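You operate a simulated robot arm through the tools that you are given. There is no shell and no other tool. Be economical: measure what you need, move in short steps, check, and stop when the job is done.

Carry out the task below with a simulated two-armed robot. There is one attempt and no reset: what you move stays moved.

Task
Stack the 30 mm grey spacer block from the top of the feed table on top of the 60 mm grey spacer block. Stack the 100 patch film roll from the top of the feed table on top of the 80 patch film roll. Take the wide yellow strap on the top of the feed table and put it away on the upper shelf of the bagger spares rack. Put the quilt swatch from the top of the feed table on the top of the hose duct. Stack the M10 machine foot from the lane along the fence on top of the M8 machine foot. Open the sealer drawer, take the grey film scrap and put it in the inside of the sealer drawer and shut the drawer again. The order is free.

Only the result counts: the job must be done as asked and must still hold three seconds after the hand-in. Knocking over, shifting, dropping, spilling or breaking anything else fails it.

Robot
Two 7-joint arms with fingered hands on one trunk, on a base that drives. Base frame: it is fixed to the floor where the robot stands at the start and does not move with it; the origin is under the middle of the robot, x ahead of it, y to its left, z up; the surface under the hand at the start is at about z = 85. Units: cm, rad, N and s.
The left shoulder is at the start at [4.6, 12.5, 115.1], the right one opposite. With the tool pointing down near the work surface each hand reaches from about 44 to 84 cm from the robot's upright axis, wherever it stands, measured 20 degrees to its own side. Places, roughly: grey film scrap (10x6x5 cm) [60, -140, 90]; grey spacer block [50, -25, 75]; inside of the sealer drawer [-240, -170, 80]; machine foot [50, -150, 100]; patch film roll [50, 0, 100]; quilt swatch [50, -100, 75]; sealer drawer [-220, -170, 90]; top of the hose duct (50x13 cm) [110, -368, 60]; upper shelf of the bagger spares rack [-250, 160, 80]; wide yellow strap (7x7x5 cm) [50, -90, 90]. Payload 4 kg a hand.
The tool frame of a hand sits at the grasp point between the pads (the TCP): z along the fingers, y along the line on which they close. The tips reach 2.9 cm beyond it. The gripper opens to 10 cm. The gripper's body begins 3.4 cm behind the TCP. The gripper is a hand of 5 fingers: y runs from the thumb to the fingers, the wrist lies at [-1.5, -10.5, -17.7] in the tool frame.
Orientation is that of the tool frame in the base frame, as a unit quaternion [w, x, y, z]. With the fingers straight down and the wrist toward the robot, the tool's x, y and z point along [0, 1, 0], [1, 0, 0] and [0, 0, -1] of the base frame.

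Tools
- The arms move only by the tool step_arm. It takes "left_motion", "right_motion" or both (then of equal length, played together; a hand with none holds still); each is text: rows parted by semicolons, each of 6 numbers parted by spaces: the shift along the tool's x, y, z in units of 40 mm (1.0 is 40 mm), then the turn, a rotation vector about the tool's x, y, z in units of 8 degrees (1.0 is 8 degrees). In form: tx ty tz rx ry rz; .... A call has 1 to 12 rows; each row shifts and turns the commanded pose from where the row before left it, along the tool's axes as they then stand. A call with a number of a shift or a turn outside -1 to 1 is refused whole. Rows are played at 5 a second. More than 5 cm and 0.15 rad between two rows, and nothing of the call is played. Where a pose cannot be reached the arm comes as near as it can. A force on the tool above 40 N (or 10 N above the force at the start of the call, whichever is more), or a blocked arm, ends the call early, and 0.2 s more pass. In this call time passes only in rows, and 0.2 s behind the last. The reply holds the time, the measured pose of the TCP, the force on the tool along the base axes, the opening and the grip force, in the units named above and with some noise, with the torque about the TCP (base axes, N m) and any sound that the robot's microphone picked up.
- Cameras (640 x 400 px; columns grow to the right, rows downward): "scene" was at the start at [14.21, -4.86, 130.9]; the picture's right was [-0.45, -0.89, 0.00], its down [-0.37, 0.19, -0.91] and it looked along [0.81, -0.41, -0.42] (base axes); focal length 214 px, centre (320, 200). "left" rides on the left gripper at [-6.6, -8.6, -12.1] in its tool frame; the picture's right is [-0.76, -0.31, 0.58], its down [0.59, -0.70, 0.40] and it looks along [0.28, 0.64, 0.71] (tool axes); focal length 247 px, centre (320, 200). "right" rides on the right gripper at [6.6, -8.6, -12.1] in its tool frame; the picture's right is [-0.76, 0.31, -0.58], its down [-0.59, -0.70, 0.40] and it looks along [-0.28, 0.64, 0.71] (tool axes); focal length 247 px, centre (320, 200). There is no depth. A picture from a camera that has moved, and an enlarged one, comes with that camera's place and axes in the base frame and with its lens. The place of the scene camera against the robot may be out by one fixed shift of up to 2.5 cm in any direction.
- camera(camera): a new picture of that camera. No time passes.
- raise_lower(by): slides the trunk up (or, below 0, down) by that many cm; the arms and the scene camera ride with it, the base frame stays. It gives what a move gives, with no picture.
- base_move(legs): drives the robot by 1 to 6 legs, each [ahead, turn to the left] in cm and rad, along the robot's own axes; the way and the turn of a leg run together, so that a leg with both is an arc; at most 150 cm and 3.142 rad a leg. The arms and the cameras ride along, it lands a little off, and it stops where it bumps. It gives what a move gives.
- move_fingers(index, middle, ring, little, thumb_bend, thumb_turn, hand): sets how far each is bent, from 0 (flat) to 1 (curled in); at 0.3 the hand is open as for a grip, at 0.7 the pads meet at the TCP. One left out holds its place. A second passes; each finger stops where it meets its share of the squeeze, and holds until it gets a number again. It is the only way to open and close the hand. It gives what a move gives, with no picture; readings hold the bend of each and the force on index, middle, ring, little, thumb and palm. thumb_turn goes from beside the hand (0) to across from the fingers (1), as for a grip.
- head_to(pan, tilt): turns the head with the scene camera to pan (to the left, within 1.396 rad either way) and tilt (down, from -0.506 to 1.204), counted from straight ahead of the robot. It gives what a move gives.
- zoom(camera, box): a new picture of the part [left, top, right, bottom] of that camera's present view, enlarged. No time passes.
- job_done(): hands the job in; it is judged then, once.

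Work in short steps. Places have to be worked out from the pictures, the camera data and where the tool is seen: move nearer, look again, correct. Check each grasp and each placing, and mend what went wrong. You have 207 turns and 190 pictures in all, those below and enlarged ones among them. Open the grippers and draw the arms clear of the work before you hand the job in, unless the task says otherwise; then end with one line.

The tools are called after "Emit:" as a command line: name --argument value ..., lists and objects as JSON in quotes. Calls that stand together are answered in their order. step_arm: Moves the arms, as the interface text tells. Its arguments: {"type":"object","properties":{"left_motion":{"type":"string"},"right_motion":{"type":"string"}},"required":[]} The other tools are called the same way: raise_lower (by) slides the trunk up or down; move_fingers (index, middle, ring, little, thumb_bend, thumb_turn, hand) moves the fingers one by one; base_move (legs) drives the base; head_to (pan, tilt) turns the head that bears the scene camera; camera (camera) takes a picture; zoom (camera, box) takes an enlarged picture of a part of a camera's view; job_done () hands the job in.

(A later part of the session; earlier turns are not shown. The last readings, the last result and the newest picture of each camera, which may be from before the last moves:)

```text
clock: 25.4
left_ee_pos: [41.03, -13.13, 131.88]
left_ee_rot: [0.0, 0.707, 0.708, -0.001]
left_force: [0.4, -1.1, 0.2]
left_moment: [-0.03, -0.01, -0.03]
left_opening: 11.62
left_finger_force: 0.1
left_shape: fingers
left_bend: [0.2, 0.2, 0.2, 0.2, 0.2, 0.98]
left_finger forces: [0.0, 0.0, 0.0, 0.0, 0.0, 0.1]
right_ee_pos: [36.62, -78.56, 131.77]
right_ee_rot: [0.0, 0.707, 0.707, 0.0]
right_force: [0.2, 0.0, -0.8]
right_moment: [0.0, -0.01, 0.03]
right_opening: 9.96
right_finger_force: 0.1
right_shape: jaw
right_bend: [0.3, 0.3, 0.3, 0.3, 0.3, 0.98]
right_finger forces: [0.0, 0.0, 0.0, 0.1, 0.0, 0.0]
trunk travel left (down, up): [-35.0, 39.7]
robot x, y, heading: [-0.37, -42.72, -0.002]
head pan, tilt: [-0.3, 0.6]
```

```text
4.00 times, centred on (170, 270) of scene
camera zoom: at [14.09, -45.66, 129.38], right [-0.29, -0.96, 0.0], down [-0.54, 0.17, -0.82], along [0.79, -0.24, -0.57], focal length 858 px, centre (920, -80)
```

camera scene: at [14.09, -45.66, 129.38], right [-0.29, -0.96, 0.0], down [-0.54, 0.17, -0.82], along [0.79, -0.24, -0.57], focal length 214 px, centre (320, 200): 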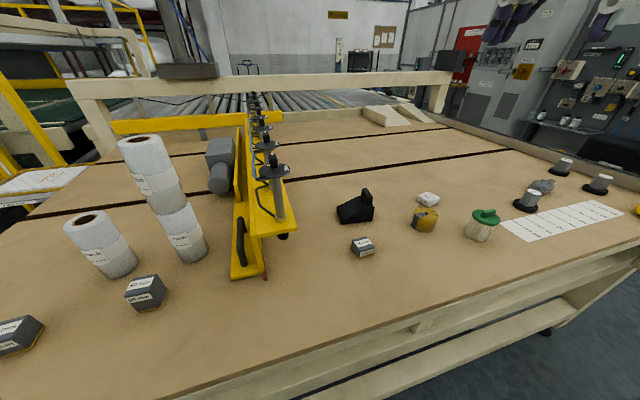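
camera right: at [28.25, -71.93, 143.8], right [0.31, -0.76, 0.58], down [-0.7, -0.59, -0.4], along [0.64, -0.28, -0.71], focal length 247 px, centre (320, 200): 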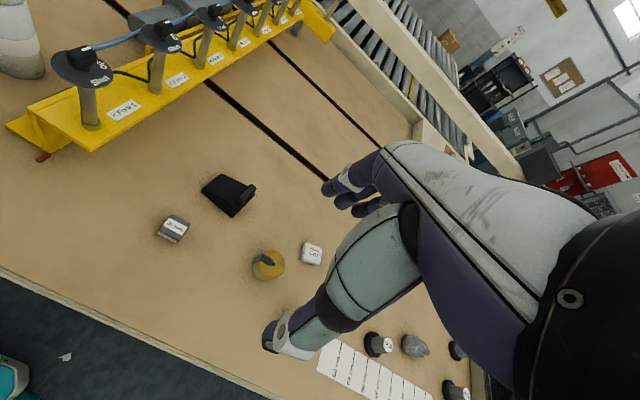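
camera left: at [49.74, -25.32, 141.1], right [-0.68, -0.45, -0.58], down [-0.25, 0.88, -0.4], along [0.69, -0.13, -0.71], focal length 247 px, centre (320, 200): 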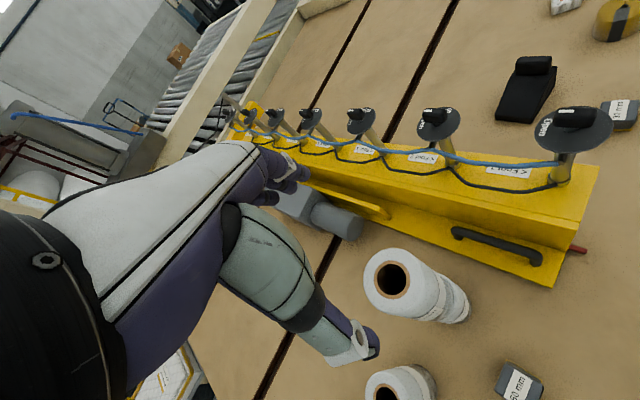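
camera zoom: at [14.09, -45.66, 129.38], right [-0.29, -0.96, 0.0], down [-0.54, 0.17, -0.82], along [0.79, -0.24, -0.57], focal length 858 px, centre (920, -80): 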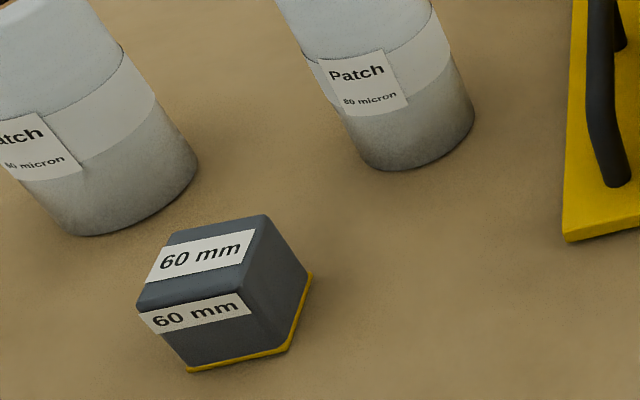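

The 30 mm block is nearly axis-aligned, centred at [47.6,-66.8] with a 4.5x4.2 footprint. I'll move the right hand above it.

Emit:
step_arm --right_motion "0.365 0.34 0.93 0 0 0;0.365 0.34 0.93 0 0 0;0.365 0.34 0.93 0 0 0;0.365 0.34 0.93 0 0 0;0.365 0.34 0.93 0 0 0;0.365 0.34 0.93 0 0 0;0.365 0.34 0.93 0 0 0;0.365 0.34 0.93 0 0 0"

Emit:
camera --camera "right"

```text
clock: 27.2
left_ee_pos: [41.19, -13.14, 131.82]
left_ee_rot: [-0.001, 0.706, 0.708, -0.001]
left_force: [0.4, -0.2, 0.2]
left_moment: [-0.01, -0.01, -0.01]
left_opening: 11.6
left_finger_force: 0.1
left_shape: fingers
left_bend: [0.2, 0.2, 0.2, 0.2, 0.2, 0.98]
left_finger forces: [0.0, 0.0, 0.1, 0.0, 0.0, 0.0]
right_ee_pos: [47.59, -66.86, 101.96]
right_ee_rot: [-0.001, 0.706, 0.708, -0.001]
right_force: [-0.8, 0.0, -0.1]
right_moment: [-0.02, 0.04, 0.02]
right_opening: 10.0
right_finger_force: 0.1
right_shape: jaw
right_bend: [0.3, 0.3, 0.3, 0.3, 0.3, 0.98]
right_finger forces: [0.0, 0.0, 0.1, 0.0, 0.0, 0.0]
trunk travel left (down, up): [-35.0, 39.7]
robot x, y, heading: [-0.1, -42.5, -0.002]
head pan, tilt: [-0.3, 0.6]
```

```text
151 pictures are left
camera right: at [39.11, -60.27, 113.92], right [0.31, -0.76, 0.58], down [-0.7, -0.59, -0.4], along [0.64, -0.28, -0.71], focal length 247 px, centre (320, 200)
```

right: 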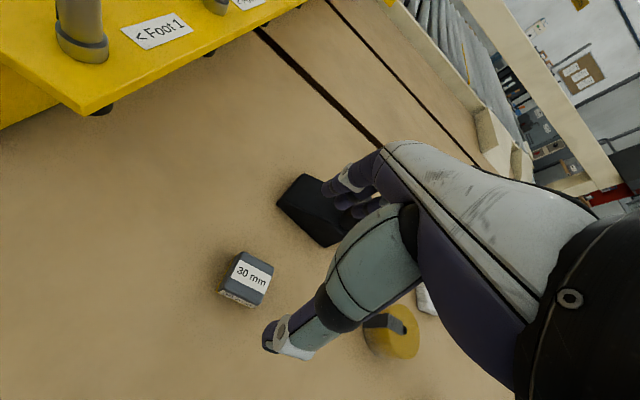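

The block is where predicted. I'll descend to grasp height, z≈88.5.

Emit:
step_arm --right_motion "0 0 0.9 0 0 0;0 0 0.9 0 0 0;0 0 0.9 0 0 0;0 0 0.5 0 0 0;0 0 0.16 0 0 0"

Emit:
move_fingers --hand "right" --index 0.7 --middle 0.7 --ring 0.7 --little 0.7 --thumb_bend 0.7

Emit:
camera --camera "right"

```text
clock: 28.4
left_ee_pos: [41.27, -13.2, 131.8]
left_ee_rot: [0.001, 0.707, 0.708, 0.0]
left_force: [0.4, -0.7, 0.6]
left_moment: [0.0, -0.03, 0.02]
left_opening: 11.61
left_finger_force: 0.1
left_shape: fingers
left_bend: [0.2, 0.2, 0.2, 0.2, 0.2, 0.98]
left_finger forces: [0.0, 0.0, 0.1, 0.0, 0.1, 0.1]
right_ee_pos: [47.65, -66.93, 88.68]
right_ee_rot: [0.0, 0.706, 0.708, -0.001]
right_force: [0.0, 0.0, 0.1]
right_moment: [-0.03, -0.01, -0.02]
right_opening: 9.98
right_finger_force: 0.1
right_shape: jaw
right_bend: [0.3, 0.3, 0.3, 0.3, 0.3, 0.98]
right_finger forces: [0.0, 0.1, 0.0, 0.0, 0.1, 0.0]
trunk travel left (down, up): [-35.0, 39.7]
robot x, y, heading: [-0.33, -42.6, 0.003]
head pan, tilt: [-0.3, 0.6]
```

```text
clock: 29.4
left_ee_pos: [41.06, -13.1, 131.8]
left_ee_rot: [0.0, 0.706, 0.708, 0.0]
left_force: [0.3, 0.4, 0.1]
left_moment: [0.03, -0.02, 0.03]
left_opening: 11.57
left_finger_force: 0.1
left_shape: fingers
left_bend: [0.2, 0.2, 0.2, 0.2, 0.2, 0.98]
left_finger forces: [0.1, 0.0, 0.1, 0.0, 0.0, 0.0]
right_ee_pos: [47.67, -66.84, 88.6]
right_ee_rot: [-0.001, 0.707, 0.707, 0.0]
right_force: [1.4, -0.2, 3.9]
right_moment: [0.01, 0.11, 0.01]
right_opening: 3.86
right_finger_force: 15.8
right_shape: fingers
right_bend: [0.61, 0.63, 0.67, 0.7, 0.57, 0.95]
right_finger forces: [8.2, 6.3, 2.5, 0.1, 14.5, 0.0]
trunk travel left (down, up): [-35.0, 39.7]
robot x, y, heading: [-0.61, -42.47, 0.004]
head pan, tilt: [-0.3, 0.6]
```

```text
150 pictures are left
camera right: at [39.07, -60.22, 100.6], right [0.31, -0.76, 0.58], down [-0.7, -0.59, -0.4], along [0.64, -0.28, -0.71], focal length 247 px, centre (320, 200)
```

right: 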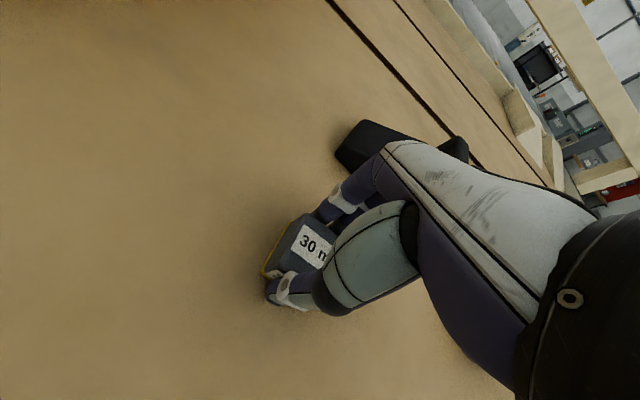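

Gripped, about 15 N. Lift and check.

Emit:
step_arm --right_motion "0 0 -0.4 0 0 0;0 0 -0.9 0 0 0;0 0 -0.9 0 0 0;0 0 -0.9 0 0 0;0 0 -0.9 0 0 0;0 0 -0.9 0 0 0"

Emit:
camera --camera "right"

```text
clock: 30.8
left_ee_pos: [41.03, -13.12, 131.85]
left_ee_rot: [0.0, 0.707, 0.708, -0.001]
left_force: [-0.7, 0.5, -0.2]
left_moment: [-0.02, -0.01, 0.02]
left_opening: 11.59
left_finger_force: 0.1
left_shape: fingers
left_bend: [0.2, 0.2, 0.2, 0.2, 0.2, 0.98]
left_finger forces: [0.0, 0.0, 0.0, 0.0, 0.1, 0.0]
right_ee_pos: [47.58, -66.73, 108.12]
right_ee_rot: [0.0, 0.706, 0.708, -0.001]
right_force: [0.1, -0.2, -0.2]
right_moment: [0.01, -0.01, -0.03]
right_opening: 3.85
right_finger_force: 15.2
right_shape: fingers
right_bend: [0.61, 0.63, 0.68, 0.7, 0.57, 0.95]
right_finger forces: [7.8, 6.1, 2.5, 0.0, 14.8, 0.0]
trunk travel left (down, up): [-35.0, 39.7]
robot x, y, heading: [-0.5, -42.34, 0.002]
head pan, tilt: [-0.3, 0.6]
```

```text
149 pictures are left
camera right: at [39.09, -60.13, 120.23], right [0.31, -0.76, 0.58], down [-0.7, -0.59, -0.4], along [0.64, -0.28, -0.71], focal length 247 px, centre (320, 200)
```

right: 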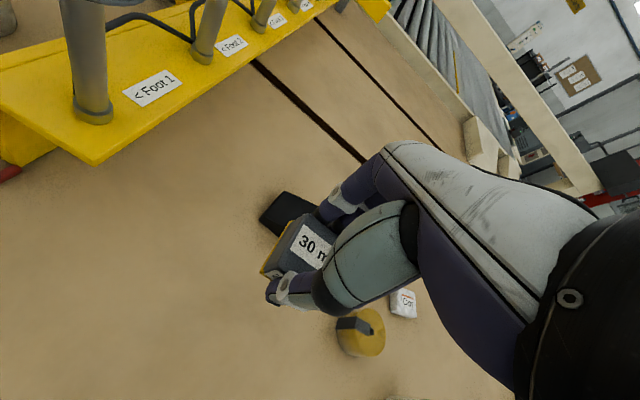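

Held firmly. I'll raise it, then drive back: face −y, reverse 47 cm, turn back to the table, avoiding the sensor posts.

Emit:
step_arm --right_motion "0 0 -0.9 0 0 0;0 0 -0.9 0 0 0;0 0 -0.9 0 0 0;0 0 -0.9 0 0 0"

Emit:
base_move --legs '[[0, -1.57], [-46, 0], [0, 1.57]]'

Emit:
camera --camera "right"

Emit:
camera --camera "scene"

```text
clock: 31.8
left_ee_pos: [41.19, -13.07, 131.73]
left_ee_rot: [0.0, 0.707, 0.707, 0.0]
left_force: [0.0, 0.1, -0.1]
left_moment: [0.0, -0.03, 0.05]
left_opening: 11.6
left_finger_force: 0.1
left_shape: fingers
left_bend: [0.2, 0.2, 0.2, 0.2, 0.2, 0.98]
left_finger forces: [0.0, 0.0, 0.1, 0.0, 0.0, 0.1]
right_ee_pos: [47.65, -66.82, 122.55]
right_ee_rot: [-0.001, 0.707, 0.707, 0.0]
right_force: [-0.2, 0.3, -0.7]
right_moment: [0.01, -0.01, -0.01]
right_opening: 3.86
right_finger_force: 15.1
right_shape: fingers
right_bend: [0.61, 0.63, 0.68, 0.7, 0.57, 0.95]
right_finger forces: [7.8, 6.0, 2.5, 0.1, 14.6, 0.0]
trunk travel left (down, up): [-35.0, 39.7]
robot x, y, heading: [-0.16, -42.57, 0.0]
head pan, tilt: [-0.3, 0.6]
```

```text
clock: 40.0
left_ee_pos: [42.18, -25.61, 131.9]
left_ee_rot: [0.005, 0.983, 0.185, -0.002]
left_force: [1.9, 1.6, -0.5]
left_moment: [-0.07, 0.14, -0.03]
left_opening: 11.62
left_finger_force: 0.0
left_shape: fingers
left_bend: [0.2, 0.2, 0.2, 0.2, 0.2, 0.98]
left_finger forces: [0.1, 0.0, 0.1, 0.0, 0.1, 0.0]
right_ee_pos: [-5.33, -51.4, 122.92]
right_ee_rot: [0.001, 0.982, 0.187, -0.001]
right_force: [2.6, 0.7, -0.1]
right_moment: [-0.05, 0.09, -0.05]
right_opening: 3.8
right_finger_force: 15.4
right_shape: fingers
right_bend: [0.61, 0.63, 0.69, 0.7, 0.58, 0.95]
right_finger forces: [7.8, 5.9, 2.6, 0.0, 14.3, 0.0]
trunk travel left (down, up): [-35.0, 39.7]
robot x, y, heading: [-0.66, 2.1, -1.304]
head pan, tilt: [-0.3, 0.6]
stopped in leg 3: the robot was blocked; the commanded pose is now the measured one
```

```text
148 pictures are left
camera right: at [-2.39, -41.03, 134.84], right [-0.59, -0.56, 0.58], down [-0.81, 0.43, -0.4], along [-0.03, -0.7, -0.71], focal length 247 px, centre (320, 200)
```

right: 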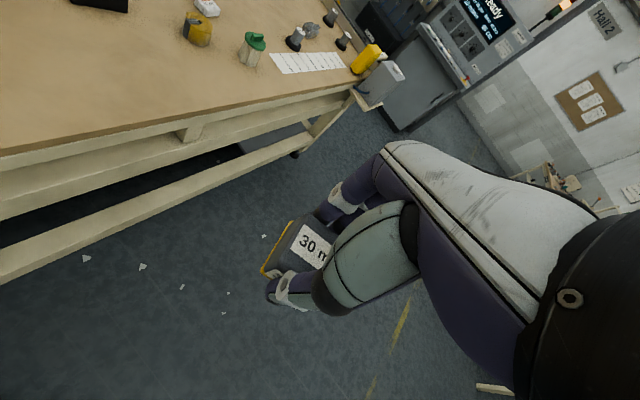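

```text
147 pictures are left
camera scene: at [1.09, -12.96, 129.4], right [-1.0, 0.04, 0.01], down [0.02, 0.56, -0.83], along [-0.03, -0.83, -0.56], focal length 214 px, centre (320, 200)
```

scene: 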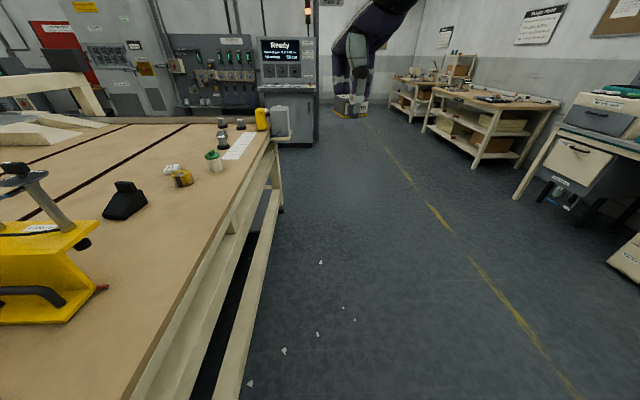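

Blocked in the turn. I need to see what the left arm or base touches, so I look left.

Emit:
head_to --pan 0.9 --tilt 0.7

Emit:
camera --camera "scene"

Emit:
camera --camera "left"

```text
clock: 41.4
left_ee_pos: [41.52, -25.95, 132.08]
left_ee_rot: [0.003, 0.983, 0.184, 0.003]
left_force: [0.0, 0.7, 0.0]
left_moment: [0.01, -0.03, -0.02]
left_opening: 11.62
left_finger_force: 0.0
left_shape: fingers
left_bend: [0.2, 0.2, 0.2, 0.2, 0.2, 0.98]
left_finger forces: [0.1, 0.0, 0.0, 0.1, 0.0, 0.0]
right_ee_pos: [-5.99, -51.87, 122.76]
right_ee_rot: [0.001, 0.982, 0.188, 0.002]
right_force: [0.1, -0.6, -0.2]
right_moment: [0.01, 0.0, -0.02]
right_opening: 3.81
right_finger_force: 14.6
right_shape: fingers
right_bend: [0.61, 0.63, 0.69, 0.7, 0.58, 0.95]
right_finger forces: [7.8, 6.0, 2.6, 0.0, 14.3, 0.1]
trunk travel left (down, up): [-35.0, 39.7]
robot x, y, heading: [-1.05, 1.98, -1.312]
head pan, tilt: [0.901, 0.7]
```

```text
146 pictures are left
camera scene: at [8.61, -7.79, 128.51], right [-0.4, -0.92, 0.0], down [-0.59, 0.26, -0.76], along [0.7, -0.3, -0.64], focal length 214 px, centre (320, 200)
```

scene: 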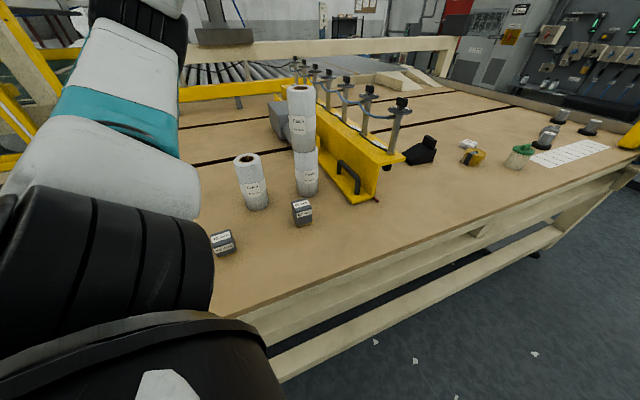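

```text
145 pictures are left
camera left: at [32.16, -20.26, 144.11], right [-0.81, 0.01, -0.58], down [0.3, 0.87, -0.4], along [0.5, -0.5, -0.71], focal length 247 px, centre (320, 200)
```

left: 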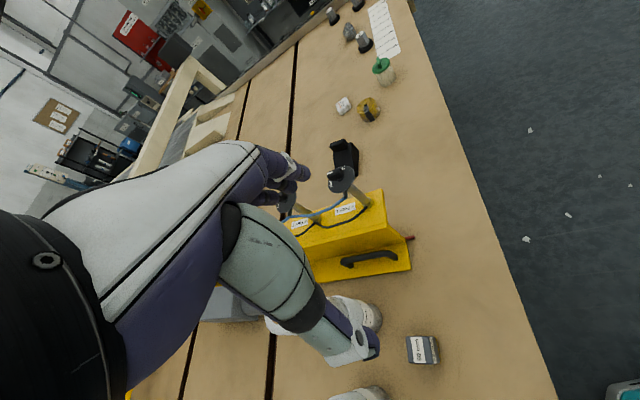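

Nothing has been disturbed, so a base corner was probably slightly off. I'll turn back to −π/2, go ahead 8 cm, and turn to the table again.

Emit:
base_move --legs '[[0, -0.26], [9, 0], [0, 1.57]]'

Emit:
head_to --pan -0.3 --tilt 0.7

Emit:
camera --camera "scene"

Emit:
camera --camera "right"

```text
clock: 47.3
left_ee_pos: [37.29, 26.15, 132.17]
left_ee_rot: [0.002, 0.672, 0.74, 0.004]
left_force: [0.3, -0.5, -0.4]
left_moment: [0.03, 0.01, 0.01]
left_opening: 11.59
left_finger_force: 0.1
left_shape: fingers
left_bend: [0.2, 0.2, 0.2, 0.2, 0.2, 0.98]
left_finger forces: [0.0, 0.0, 0.0, 0.0, 0.1, 0.0]
right_ee_pos: [49.43, -26.53, 122.73]
right_ee_rot: [-0.001, 0.67, 0.742, 0.002]
right_force: [0.1, -0.4, -0.1]
right_moment: [0.0, 0.01, -0.03]
right_opening: 3.75
right_finger_force: 14.2
right_shape: fingers
right_bend: [0.61, 0.64, 0.69, 0.7, 0.58, 0.95]
right_finger forces: [7.3, 5.4, 2.7, 0.1, 13.2, 0.1]
trunk travel left (down, up): [-35.0, 39.7]
robot x, y, heading: [-1.15, -7.01, -0.006]
head pan, tilt: [0.901, 0.7]
```

```text
clock: 48.7
left_ee_pos: [37.41, 26.2, 132.1]
left_ee_rot: [0.003, 0.672, 0.741, 0.004]
left_force: [0.5, -0.6, 0.0]
left_moment: [0.01, -0.01, -0.01]
left_opening: 11.63
left_finger_force: 0.0
left_shape: fingers
left_bend: [0.2, 0.2, 0.2, 0.2, 0.2, 0.98]
left_finger forces: [0.1, 0.1, 0.0, 0.0, 0.0, 0.1]
right_ee_pos: [49.42, -26.53, 122.79]
right_ee_rot: [-0.001, 0.67, 0.742, 0.002]
right_force: [-0.2, -0.2, -0.6]
right_moment: [-0.01, 0.01, 0.01]
right_opening: 3.78
right_finger_force: 13.9
right_shape: fingers
right_bend: [0.61, 0.64, 0.69, 0.7, 0.58, 0.95]
right_finger forces: [7.4, 5.3, 2.7, 0.0, 13.3, 0.0]
trunk travel left (down, up): [-35.0, 39.7]
robot x, y, heading: [-1.3, -7.02, -0.01]
head pan, tilt: [-0.3, 0.7]
```

```text
144 pictures are left
camera scene: at [13.18, -10.43, 128.51], right [-0.3, -0.95, 0.0], down [-0.61, 0.2, -0.76], along [0.73, -0.23, -0.64], focal length 214 px, centre (320, 200)
```

scene: 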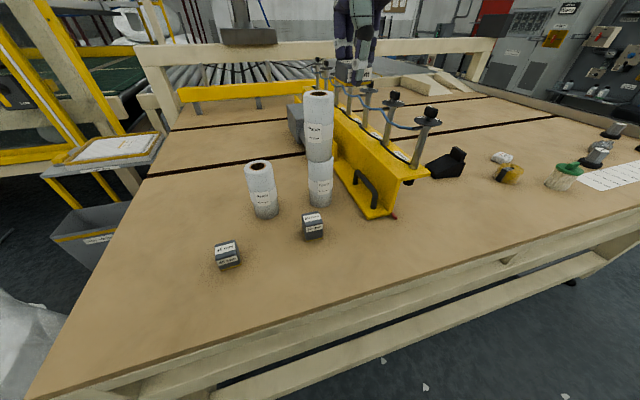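

```text
143 pictures are left
camera right: at [40.13, -20.84, 134.72], right [0.38, -0.72, 0.57], down [-0.64, -0.66, -0.4], along [0.67, -0.21, -0.71], focal length 247 px, centre (320, 200)
```

right: 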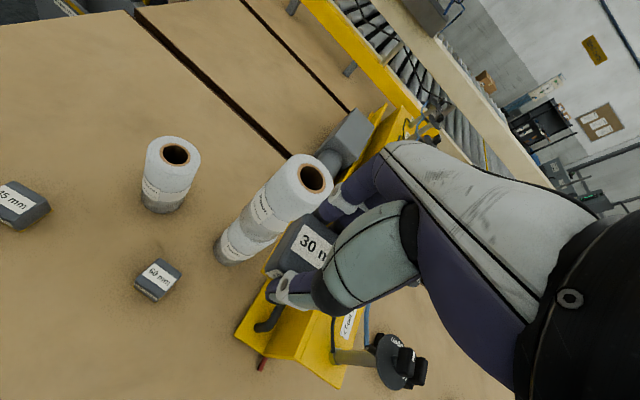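

Now measure the 60 mm block's top corners from the right camera.

Emit:
zoom --camera "right" --box '[120, 240, 200, 320]'

Emit:
zoom --camera "right" --box '[250, 200, 350, 320]'

```text
5.00 times, centred on (160, 280) of right
camera zoom: at [40.13, -20.84, 134.72], right [0.38, -0.72, 0.57], down [-0.64, -0.66, -0.4], along [0.67, -0.21, -0.71], focal length 1235 px, centre (1120, -200)
```

zoom: 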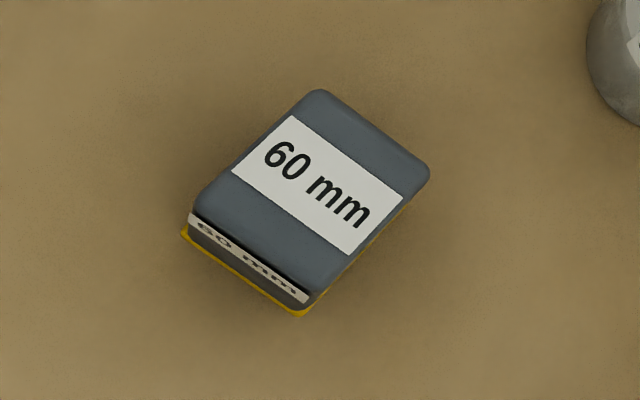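

```text
3.33 times, centred on (300, 260) of right
camera zoom: at [40.13, -20.84, 134.72], right [0.38, -0.72, 0.57], down [-0.64, -0.66, -0.4], along [0.67, -0.21, -0.71], focal length 823 px, centre (387, 0)
```

zoom: 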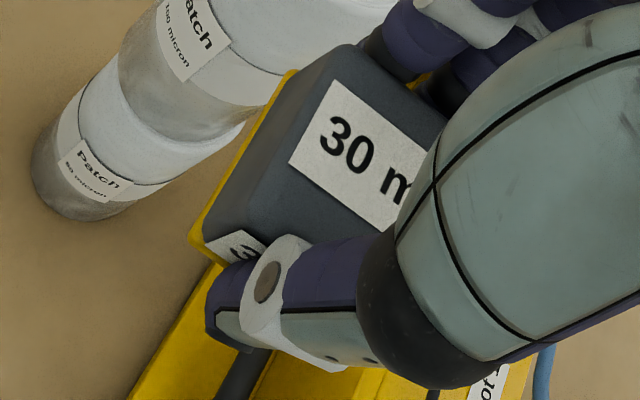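

Zoom the scene view on the 60 mm block to get its height.

Emit:
zoom --camera "scene" --box '[290, 200, 340, 250]'

```text
8.00 times, centred on (315, 225) of scene
camera zoom: at [13.18, -10.43, 128.51], right [-0.3, -0.95, 0.0], down [-0.61, 0.2, -0.76], along [0.73, -0.23, -0.64], focal length 1716 px, centre (360, 0)
```

zoom: 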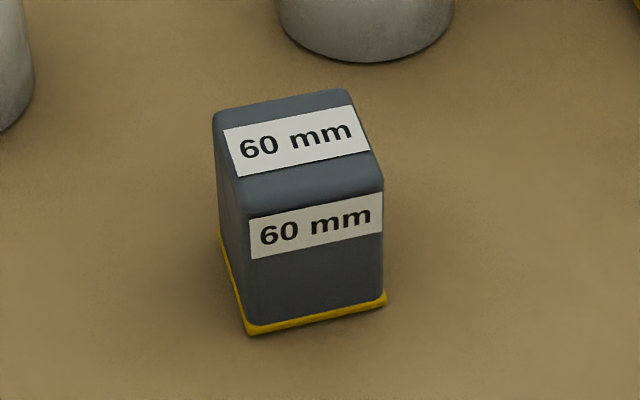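

The block's height is 6 cm and its centre [48.2,-19.0]. I'll move the held block above it, with a yaw correction, staying clear of the roll stack.

Emit:
step_arm --right_motion "0.65 0 0 0 0 0.24;0.65 0 0 0 0 0.24;0.65 0 0 0 0 0.24;0 0 0.9 0 0 0;0 0 0.9 0 0 0;0 0 0.9 0 0 0;0 0 0.9 0 0 0"

Emit:
camera --camera "right"

Emit:
camera --camera "scene"

```text
clock: 50.3
left_ee_pos: [37.42, 26.17, 132.1]
left_ee_rot: [0.001, 0.672, 0.74, 0.005]
left_force: [-0.5, 0.0, -0.9]
left_moment: [0.03, 0.0, 0.02]
left_opening: 11.63
left_finger_force: 0.1
left_shape: fingers
left_bend: [0.2, 0.2, 0.2, 0.2, 0.2, 0.98]
left_finger forces: [0.0, 0.0, 0.0, 0.0, 0.1, 0.0]
right_ee_pos: [48.85, -18.63, 108.33]
right_ee_rot: [0.0, 0.706, 0.708, 0.002]
right_force: [0.6, 0.5, -1.6]
right_moment: [0.02, 0.0, 0.0]
right_opening: 3.78
right_finger_force: 14.2
right_shape: fingers
right_bend: [0.61, 0.64, 0.69, 0.7, 0.58, 0.95]
right_finger forces: [7.3, 5.4, 2.6, 0.0, 13.1, 0.0]
trunk travel left (down, up): [-35.0, 39.7]
robot x, y, heading: [-0.93, -7.15, -0.014]
head pan, tilt: [-0.3, 0.7]
```

```text
139 pictures are left
camera right: at [40.33, -12.09, 120.31], right [0.31, -0.76, 0.57], down [-0.7, -0.59, -0.4], along [0.64, -0.28, -0.71], focal length 247 px, centre (320, 200)
```

right: 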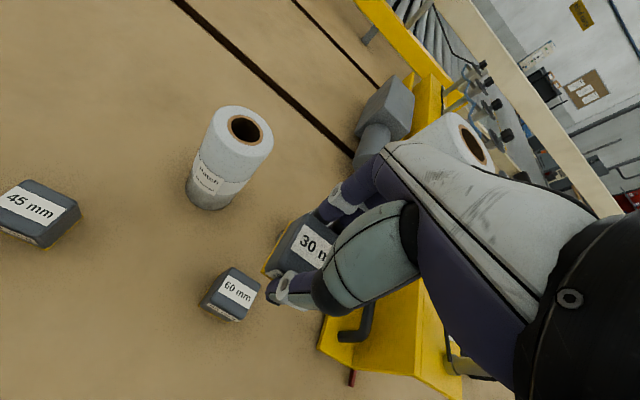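

```text
138 pictures are left
camera scene: at [13.25, -10.44, 128.5], right [-0.31, -0.95, 0.0], down [-0.61, 0.2, -0.76], along [0.73, -0.23, -0.64], focal length 214 px, centre (320, 200)
```

scene: 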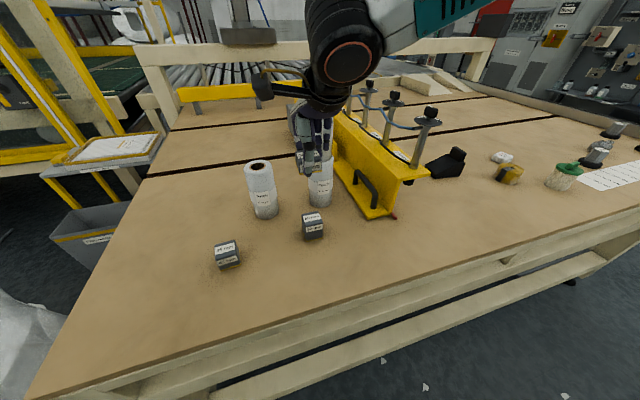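

Aligned per estimates. Descend to a gap of about 2 cm and look.

Emit:
step_arm --right_motion "0 0 0.9 0 0 0;0 0 0.9 0 0 0;0 0 0.9 0 0 0"

Emit:
zoom --camera "right" --box '[200, 190, 350, 340]'

Emit:
zoom --camera "scene" --box '[270, 160, 350, 260]'

```text
clock: 51.1
left_ee_pos: [37.39, 26.09, 132.14]
left_ee_rot: [0.001, 0.672, 0.74, 0.004]
left_force: [-0.5, -0.6, 0.0]
left_moment: [-0.04, 0.02, 0.0]
left_opening: 11.63
left_finger_force: 0.0
left_shape: fingers
left_bend: [0.2, 0.2, 0.2, 0.2, 0.2, 0.98]
left_finger forces: [0.1, 0.0, 0.0, 0.1, 0.1, 0.1]
right_ee_pos: [49.06, -18.49, 97.41]
right_ee_rot: [-0.001, 0.707, 0.707, 0.003]
right_force: [0.0, 0.0, -1.2]
right_moment: [0.0, -0.01, 0.02]
right_opening: 3.76
right_finger_force: 13.7
right_shape: fingers
right_bend: [0.61, 0.64, 0.69, 0.7, 0.58, 0.95]
right_finger forces: [7.1, 5.4, 2.6, 0.1, 13.0, 0.1]
trunk travel left (down, up): [-35.0, 39.7]
robot x, y, heading: [-0.61, -7.15, -0.008]
head pan, tilt: [-0.3, 0.7]
```

```text
2.67 times, centred on (275, 265) of right
camera zoom: at [40.44, -12.04, 109.47], right [0.31, -0.76, 0.57], down [-0.7, -0.59, -0.4], along [0.64, -0.28, -0.71], focal length 659 px, centre (440, 27)
```

zoom: 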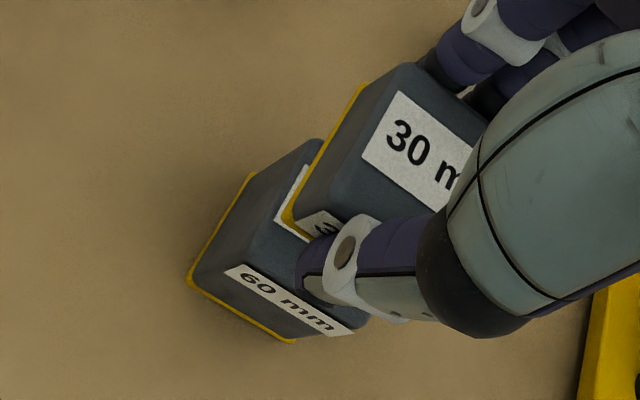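

```text
4.00 times, centred on (310, 210) of scene
camera zoom: at [13.27, -10.46, 128.49], right [-0.31, -0.95, 0.0], down [-0.61, 0.2, -0.76], along [0.73, -0.23, -0.65], focal length 858 px, centre (360, 160)
```

zoom: 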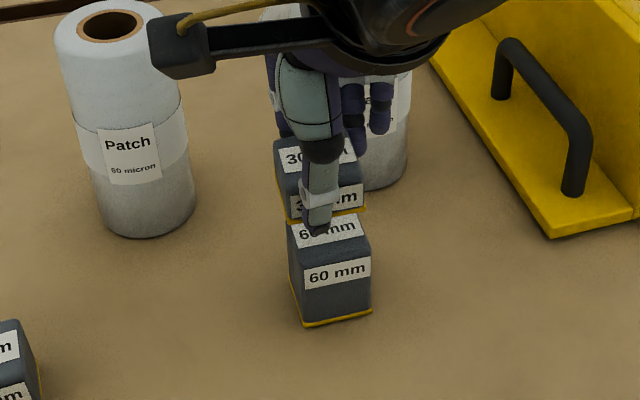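

The edges differ by about 0.3 cm in y and 0.15 in x. I'll correct that and lower to contact.

Emit:
step_arm --right_motion "-0.07 -0.04 0.35 0 0 0;0 0 0.2 0 0 0;0 0 0.08 0 0 0;0 0 0.05 0 0 0"

Emit:
zoom --camera "scene" --box '[270, 160, 350, 260]'

Emit:
zoom --camera "right" --box '[200, 190, 350, 340]'

```text
clock: 52.1
left_ee_pos: [37.32, 26.15, 132.08]
left_ee_rot: [0.002, 0.672, 0.741, 0.004]
left_force: [1.1, -0.2, 0.0]
left_moment: [0.0, -0.01, 0.01]
left_opening: 11.62
left_finger_force: 0.2
left_shape: fingers
left_bend: [0.2, 0.2, 0.2, 0.2, 0.2, 0.98]
left_finger forces: [0.0, 0.0, 0.1, 0.0, 0.0, 0.0]
right_ee_pos: [48.77, -18.83, 94.72]
right_ee_rot: [-0.001, 0.707, 0.708, 0.002]
right_force: [-0.3, -0.3, -0.2]
right_moment: [0.02, 0.0, -0.03]
right_opening: 3.74
right_finger_force: 14.1
right_shape: fingers
right_bend: [0.61, 0.64, 0.69, 0.7, 0.58, 0.95]
right_finger forces: [7.3, 5.3, 2.6, 0.0, 12.9, 0.0]
trunk travel left (down, up): [-35.0, 39.7]
robot x, y, heading: [-0.9, -7.57, -0.009]
head pan, tilt: [-0.3, 0.7]
```

```text
4.00 times, centred on (310, 210) of scene
camera zoom: at [13.18, -10.43, 128.51], right [-0.3, -0.95, 0.0], down [-0.61, 0.2, -0.76], along [0.73, -0.23, -0.64], focal length 858 px, centre (360, 160)
```

zoom: 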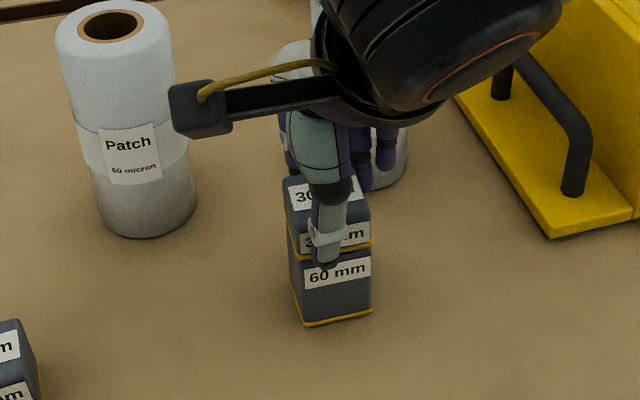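

```text
2.67 times, centred on (275, 265) of right
camera zoom: at [40.13, -12.33, 106.83], right [0.31, -0.76, 0.57], down [-0.7, -0.59, -0.4], along [0.64, -0.28, -0.71], focal length 659 px, centre (440, 27)
```

zoom: 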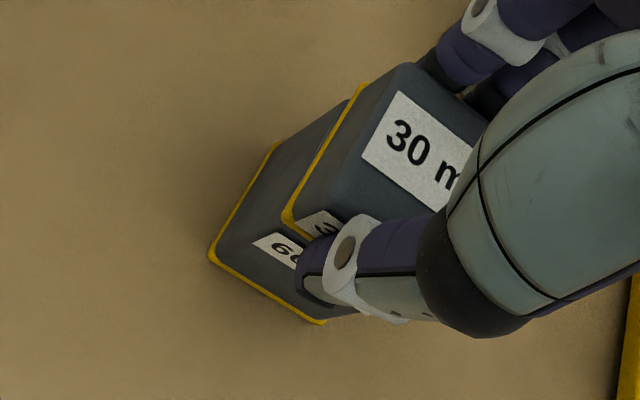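

Alignment is good. I'll lower slightly more to confirm contact.

Emit:
step_arm --right_motion "0 0 0.03 0 0 0;0 0 0.03 0 0 0"

```text
clock: 52.7
left_ee_pos: [37.18, 26.09, 132.23]
left_ee_rot: [0.002, 0.672, 0.74, 0.004]
left_force: [-0.1, -0.4, 0.1]
left_moment: [0.02, -0.03, 0.05]
left_opening: 11.61
left_finger_force: 0.1
left_shape: fingers
left_bend: [0.2, 0.2, 0.2, 0.2, 0.2, 0.98]
left_finger forces: [0.1, 0.0, 0.1, 0.0, 0.0, 0.1]
right_ee_pos: [48.78, -18.97, 94.52]
right_ee_rot: [0.0, 0.706, 0.708, 0.003]
right_force: [-0.4, 0.8, 0.2]
right_moment: [-0.01, 0.05, 0.01]
right_opening: 3.72
right_finger_force: 14.6
right_shape: fingers
right_bend: [0.61, 0.64, 0.69, 0.7, 0.58, 0.95]
right_finger forces: [7.3, 5.3, 2.6, 0.0, 12.9, 0.1]
trunk travel left (down, up): [-35.0, 39.7]
robot x, y, heading: [-0.85, -7.36, -0.012]
head pan, tilt: [-0.3, 0.7]
```

Contact looks reached (weight unloaded, z = 94.5). Release.

Emit:
move_fingers --hand "right" --index 0.3 --middle 0.3 --ring 0.3 --little 0.3 --thumb_bend 0.3

Emit:
zoom --camera "scene" --box '[270, 160, 350, 260]'

```text
clock: 53.7
left_ee_pos: [37.27, 26.07, 132.16]
left_ee_rot: [0.002, 0.672, 0.74, 0.004]
left_force: [0.6, -0.1, -0.2]
left_moment: [0.01, 0.01, -0.01]
left_opening: 11.59
left_finger_force: 0.0
left_shape: fingers
left_bend: [0.2, 0.2, 0.2, 0.2, 0.2, 0.98]
left_finger forces: [0.0, 0.1, 0.1, 0.0, 0.1, 0.0]
right_ee_pos: [48.64, -18.98, 94.59]
right_ee_rot: [0.0, 0.706, 0.708, 0.003]
right_force: [0.3, 0.2, -0.5]
right_moment: [-0.02, 0.0, -0.01]
right_opening: 9.83
right_finger_force: 0.1
right_shape: fingers
right_bend: [0.3, 0.3, 0.3, 0.3, 0.3, 0.97]
right_finger forces: [0.0, 0.0, 0.1, 0.1, 0.0, 0.0]
trunk travel left (down, up): [-35.0, 39.7]
robot x, y, heading: [-0.65, -7.16, -0.013]
head pan, tilt: [-0.3, 0.7]
```

```text
4.00 times, centred on (310, 210) of scene
camera zoom: at [13.18, -10.44, 128.51], right [-0.3, -0.95, 0.0], down [-0.61, 0.2, -0.76], along [0.73, -0.23, -0.64], focal length 858 px, centre (360, 160)
```

zoom: 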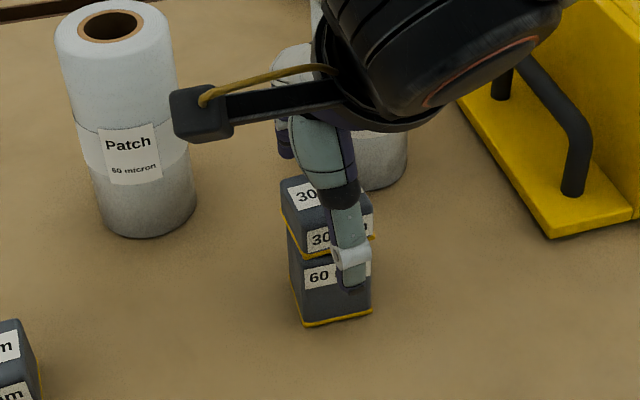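

Released. Lift the hand straight up and check.

Emit:
step_arm --right_motion "0 0 -0.5 0 0 0;0 0 -0.9 0 0 0;0 0 -0.9 0 0 0;0 0 -0.9 0 0 0;0 0 -0.9 0 0 0;0 0 -0.9 0 0 0;0 0 -0.9 0 0 0;0 0 -0.9 0 0 0;0 0 -0.9 0 0 0;0 0 -0.9 0 0 0"

Emit:
zoom --camera "scene" --box '[230, 80, 370, 270]'

Emit:
camera --camera "right"

```text
clock: 55.9
left_ee_pos: [37.27, 26.03, 132.16]
left_ee_rot: [0.002, 0.672, 0.741, 0.004]
left_force: [-0.1, -1.0, -0.3]
left_moment: [-0.01, 0.03, 0.0]
left_opening: 11.63
left_finger_force: 0.0
left_shape: fingers
left_bend: [0.2, 0.2, 0.2, 0.2, 0.2, 0.98]
left_finger forces: [0.0, 0.0, 0.0, 0.1, 0.1, 0.0]
right_ee_pos: [48.53, -19.08, 129.04]
right_ee_rot: [0.0, 0.706, 0.708, 0.002]
right_force: [0.2, 0.0, 1.1]
right_moment: [0.0, -0.02, -0.02]
right_opening: 9.85
right_finger_force: 0.0
right_shape: fingers
right_bend: [0.3, 0.3, 0.3, 0.3, 0.3, 0.98]
right_finger forces: [0.1, 0.2, 0.0, 0.1, 0.0, 0.1]
trunk travel left (down, up): [-35.0, 39.7]
robot x, y, heading: [-0.97, -7.0, -0.015]
head pan, tilt: [-0.3, 0.7]
```

```text
2.11 times, centred on (300, 175) of scene
camera zoom: at [13.17, -10.43, 128.51], right [-0.31, -0.95, 0.0], down [-0.61, 0.2, -0.76], along [0.73, -0.23, -0.64], focal length 452 px, centre (362, 253)
```

zoom: 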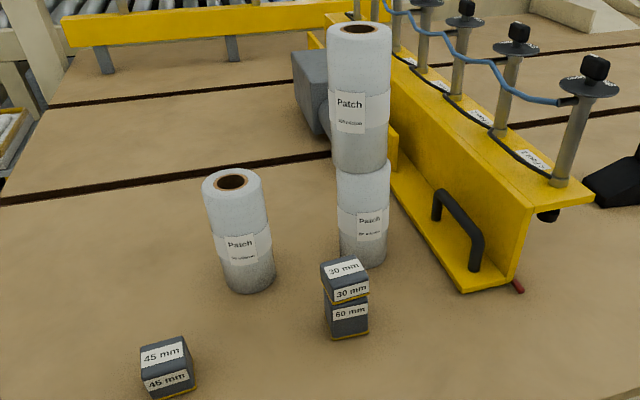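

```text
131 pictures are left
camera right: at [39.93, -12.54, 141.0], right [0.31, -0.76, 0.57], down [-0.7, -0.59, -0.4], along [0.64, -0.28, -0.71], focal length 247 px, centre (320, 200)
```

right: 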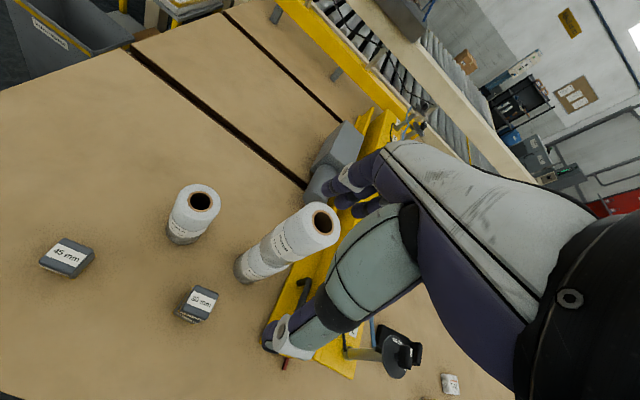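

Both stacks stand. Next the machine feet: drive 130 cm along −y.

Emit:
base_move --legs '[[0, -1.56], [131, 0], [0, 1.57]]'

Emit:
head_to --pan -0.1 --tilt 0.7

Emit:
camera --camera "scene"

Emit:
camera --camera "right"

```text
clock: 70.2
left_ee_pos: [38.44, -102.83, 132.13]
left_ee_rot: [0.002, 0.655, 0.756, 0.003]
left_force: [0.1, 0.4, 0.1]
left_moment: [0.0, -0.01, -0.02]
left_opening: 11.67
left_finger_force: 0.0
left_shape: fingers
left_bend: [0.2, 0.2, 0.2, 0.2, 0.2, 0.98]
left_finger forces: [0.1, 0.0, 0.1, 0.0, 0.0, 0.0]
right_ee_pos: [51.82, -147.64, 128.94]
right_ee_rot: [-0.002, 0.69, 0.724, 0.002]
right_force: [0.2, 0.2, -0.1]
right_moment: [0.01, -0.01, 0.01]
right_opening: 9.84
right_finger_force: 0.0
right_shape: fingers
right_bend: [0.3, 0.3, 0.3, 0.3, 0.3, 0.98]
right_finger forces: [0.1, 0.1, 0.1, 0.1, 0.0, 0.0]
trunk travel left (down, up): [-35.0, 39.7]
robot x, y, heading: [1.68, -137.95, 0.035]
head pan, tilt: [-0.3, 0.7]
```

```text
clock: 71.0
left_ee_pos: [38.47, -102.96, 132.1]
left_ee_rot: [0.002, 0.655, 0.756, 0.005]
left_force: [-0.2, -0.1, 0.3]
left_moment: [-0.02, -0.02, 0.04]
left_opening: 11.62
left_finger_force: 0.0
left_shape: fingers
left_bend: [0.2, 0.2, 0.2, 0.2, 0.2, 0.98]
left_finger forces: [0.0, 0.0, 0.1, 0.0, 0.0, 0.0]
right_ee_pos: [51.91, -147.58, 128.86]
right_ee_rot: [-0.001, 0.69, 0.724, 0.003]
right_force: [-0.4, 0.1, -0.8]
right_moment: [0.0, -0.01, 0.0]
right_opening: 9.84
right_finger_force: 0.2
right_shape: fingers
right_bend: [0.3, 0.3, 0.3, 0.3, 0.3, 0.98]
right_finger forces: [0.0, 0.0, 0.0, 0.0, 0.0, 0.0]
trunk travel left (down, up): [-35.0, 39.7]
robot x, y, heading: [1.58, -138.31, 0.038]
head pan, tilt: [-0.099, 0.7]
```

```text
130 pictures are left
camera scene: at [16.32, -138.92, 128.51], right [-0.06, -1.0, 0.0], down [-0.64, 0.04, -0.76], along [0.76, -0.05, -0.64], focal length 214 px, centre (320, 200)
```

scene: 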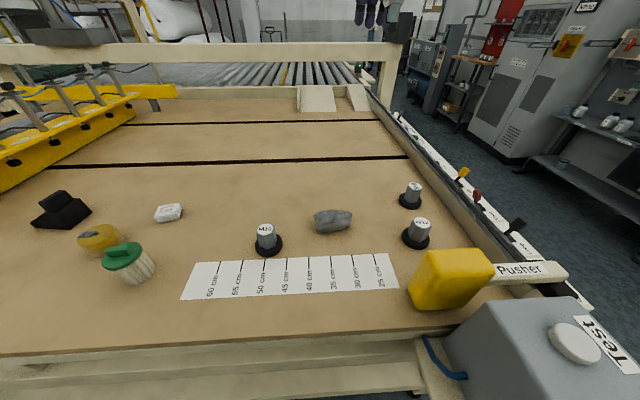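

```text
129 pictures are left
camera right: at [42.93, -141.44, 140.95], right [0.34, -0.74, 0.57], down [-0.67, -0.62, -0.4], along [0.66, -0.25, -0.71], focal length 247 px, centre (320, 200)
```

right: 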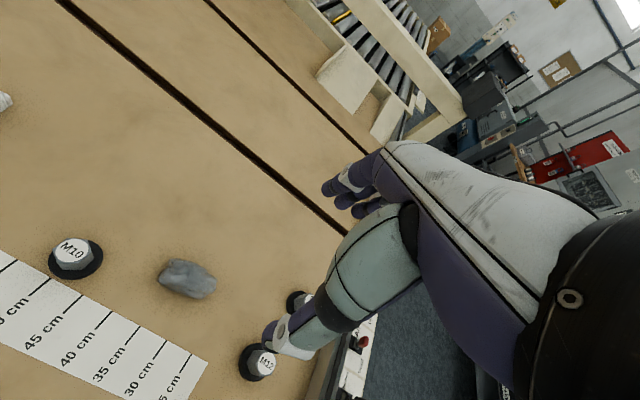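

Emit:
zoom --camera "scene" --box '[380, 170, 450, 260]'

Emit:
zoom --camera "scene" --box '[230, 190, 370, 270]'

Emit:
zoom --camera "right" --box '[30, 220, 240, 320]'

```text
4.44 times, centred on (415, 215) of scene
camera zoom: at [16.32, -138.92, 128.51], right [-0.06, -1.0, 0.0], down [-0.64, 0.04, -0.76], along [0.76, -0.05, -0.64], focal length 953 px, centre (-102, 133)
```

zoom: 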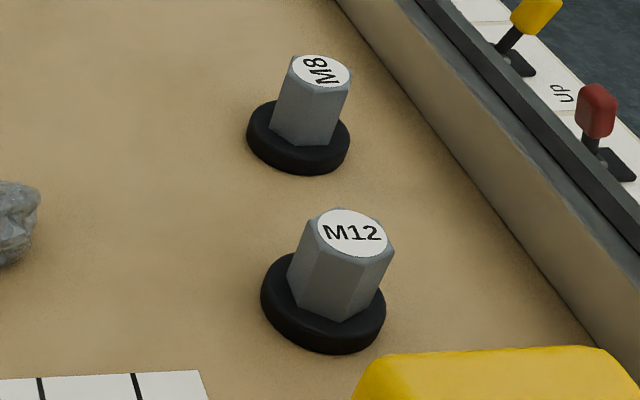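

```text
4.57 times, centred on (300, 230) of scene
camera zoom: at [16.32, -138.92, 128.51], right [-0.06, -1.0, 0.0], down [-0.64, 0.04, -0.76], along [0.76, -0.05, -0.64], focal length 980 px, centre (411, 63)
```

zoom: 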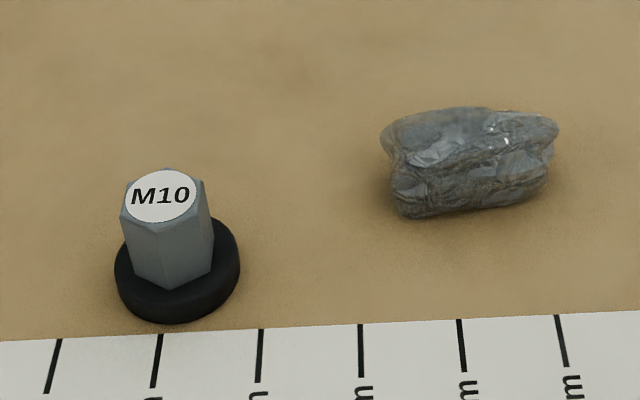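

```text
3.05 times, centred on (135, 270) of right
camera zoom: at [42.93, -141.44, 140.95], right [0.34, -0.74, 0.57], down [-0.67, -0.62, -0.4], along [0.66, -0.25, -0.71], focal length 753 px, centre (884, -13)
```

zoom: 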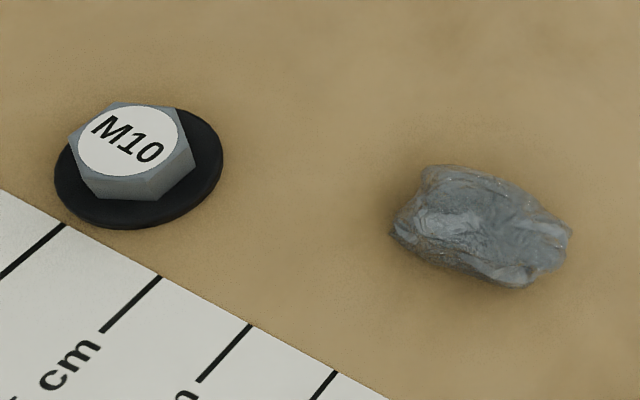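

M10 is the near foot at about [48.8,-128], M8 the far one at about [63.6,-170], M12 the distractor. I'll move the right hand above M10.

Emit:
step_arm --right_motion "0.81 -0.09 0.78 0 0 0;0.81 -0.09 0.78 0 0 0;0.81 -0.09 0.78 0 0 0;0.81 -0.09 0.78 0 0 0;0.81 -0.09 0.78 0 0 0;0.81 -0.09 0.78 0 0 0"

Emit:
camera --camera "right"

```text
clock: 72.4
left_ee_pos: [38.46, -102.93, 132.21]
left_ee_rot: [0.002, 0.654, 0.756, 0.004]
left_force: [0.4, 0.9, -0.7]
left_moment: [-0.01, 0.02, 0.02]
left_opening: 11.63
left_finger_force: 0.0
left_shape: fingers
left_bend: [0.2, 0.2, 0.2, 0.2, 0.2, 0.98]
left_finger forces: [0.1, 0.0, 0.0, 0.1, 0.1, 0.1]
right_ee_pos: [48.42, -139.06, 112.15]
right_ee_rot: [-0.001, 0.69, 0.724, 0.002]
right_force: [-0.3, 0.6, 0.5]
right_moment: [-0.01, -0.02, 0.03]
right_opening: 9.84
right_finger_force: 0.1
right_shape: fingers
right_bend: [0.3, 0.3, 0.3, 0.3, 0.3, 0.98]
right_finger forces: [0.1, 0.0, 0.0, 0.1, 0.0, 0.0]
right hand out of reach, approached as far as the arm can: row 3, 4, 5, 6
trunk travel left (down, up): [-35.0, 39.7]
robot x, y, heading: [1.98, -138.2, 0.036]
head pan, tilt: [-0.099, 0.7]
```

```text
125 pictures are left
camera right: at [39.56, -132.88, 124.17], right [0.34, -0.74, 0.57], down [-0.67, -0.62, -0.4], along [0.66, -0.25, -0.71], focal length 247 px, centre (320, 200)
```

right: 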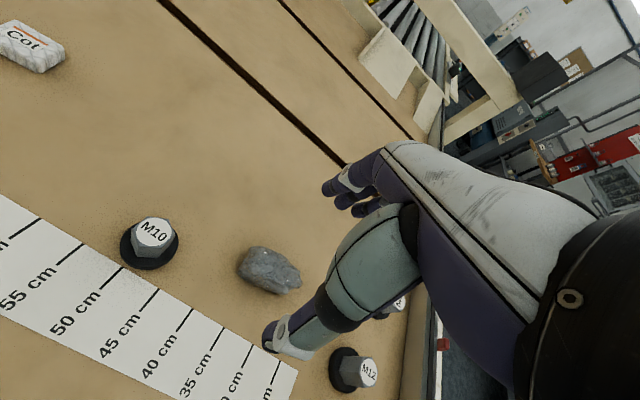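

The right hand can't reach that far left, so I turn the base +0.25 rad.

Emit:
base_move --legs '[[0, 0.25]]'

Emit:
camera --camera "right"

Emit:
zoom --camera "right" --box '[190, 210, 340, 310]'

```text
clock: 73.7
left_ee_pos: [28.77, -94.86, 132.14]
left_ee_rot: [0.002, 0.556, 0.831, 0.004]
left_force: [-0.1, -0.7, 0.1]
left_moment: [-0.01, 0.03, 0.02]
left_opening: 11.62
left_finger_force: 0.1
left_shape: fingers
left_bend: [0.2, 0.2, 0.2, 0.2, 0.2, 0.98]
left_finger forces: [0.1, 0.0, 0.0, 0.0, 0.0, 0.0]
right_ee_pos: [47.18, -127.56, 112.26]
right_ee_rot: [-0.001, 0.594, 0.804, 0.002]
right_force: [0.4, -0.8, -0.4]
right_moment: [0.01, -0.01, -0.02]
right_opening: 9.83
right_finger_force: 0.0
right_shape: fingers
right_bend: [0.3, 0.3, 0.3, 0.3, 0.3, 0.98]
right_finger forces: [0.0, 0.1, 0.0, 0.0, 0.0, 0.0]
trunk travel left (down, up): [-35.0, 39.7]
robot x, y, heading: [1.66, -137.72, 0.29]
head pan, tilt: [-0.099, 0.7]
```

```text
124 pictures are left
camera right: at [37.1, -123.72, 124.22], right [0.51, -0.64, 0.57], down [-0.5, -0.77, -0.4], along [0.7, -0.08, -0.71], focal length 247 px, centre (320, 200)
```

right: 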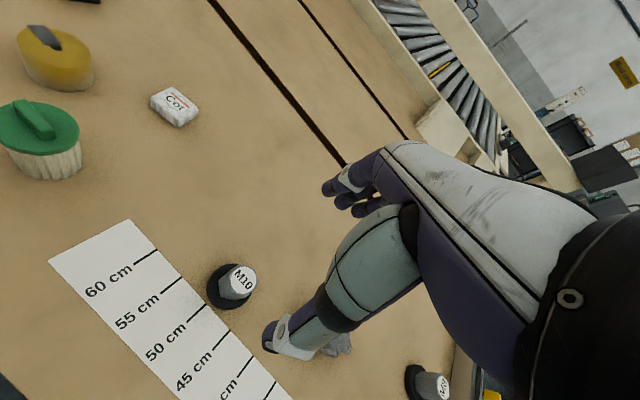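

```text
4.00 times, centred on (265, 260) of right
camera zoom: at [37.1, -123.72, 124.22], right [0.51, -0.64, 0.57], down [-0.5, -0.77, -0.4], along [0.7, -0.08, -0.71], focal length 988 px, centre (540, -40)
```

zoom: 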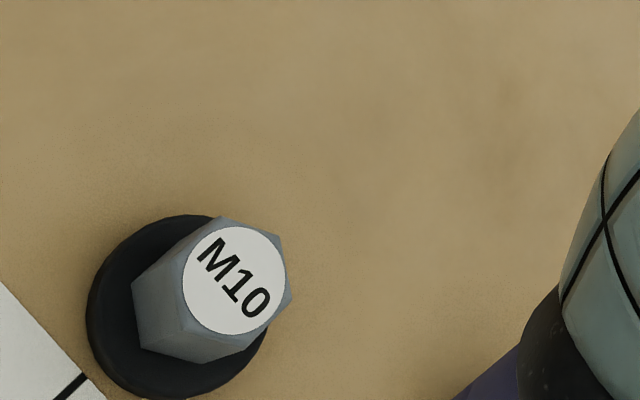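

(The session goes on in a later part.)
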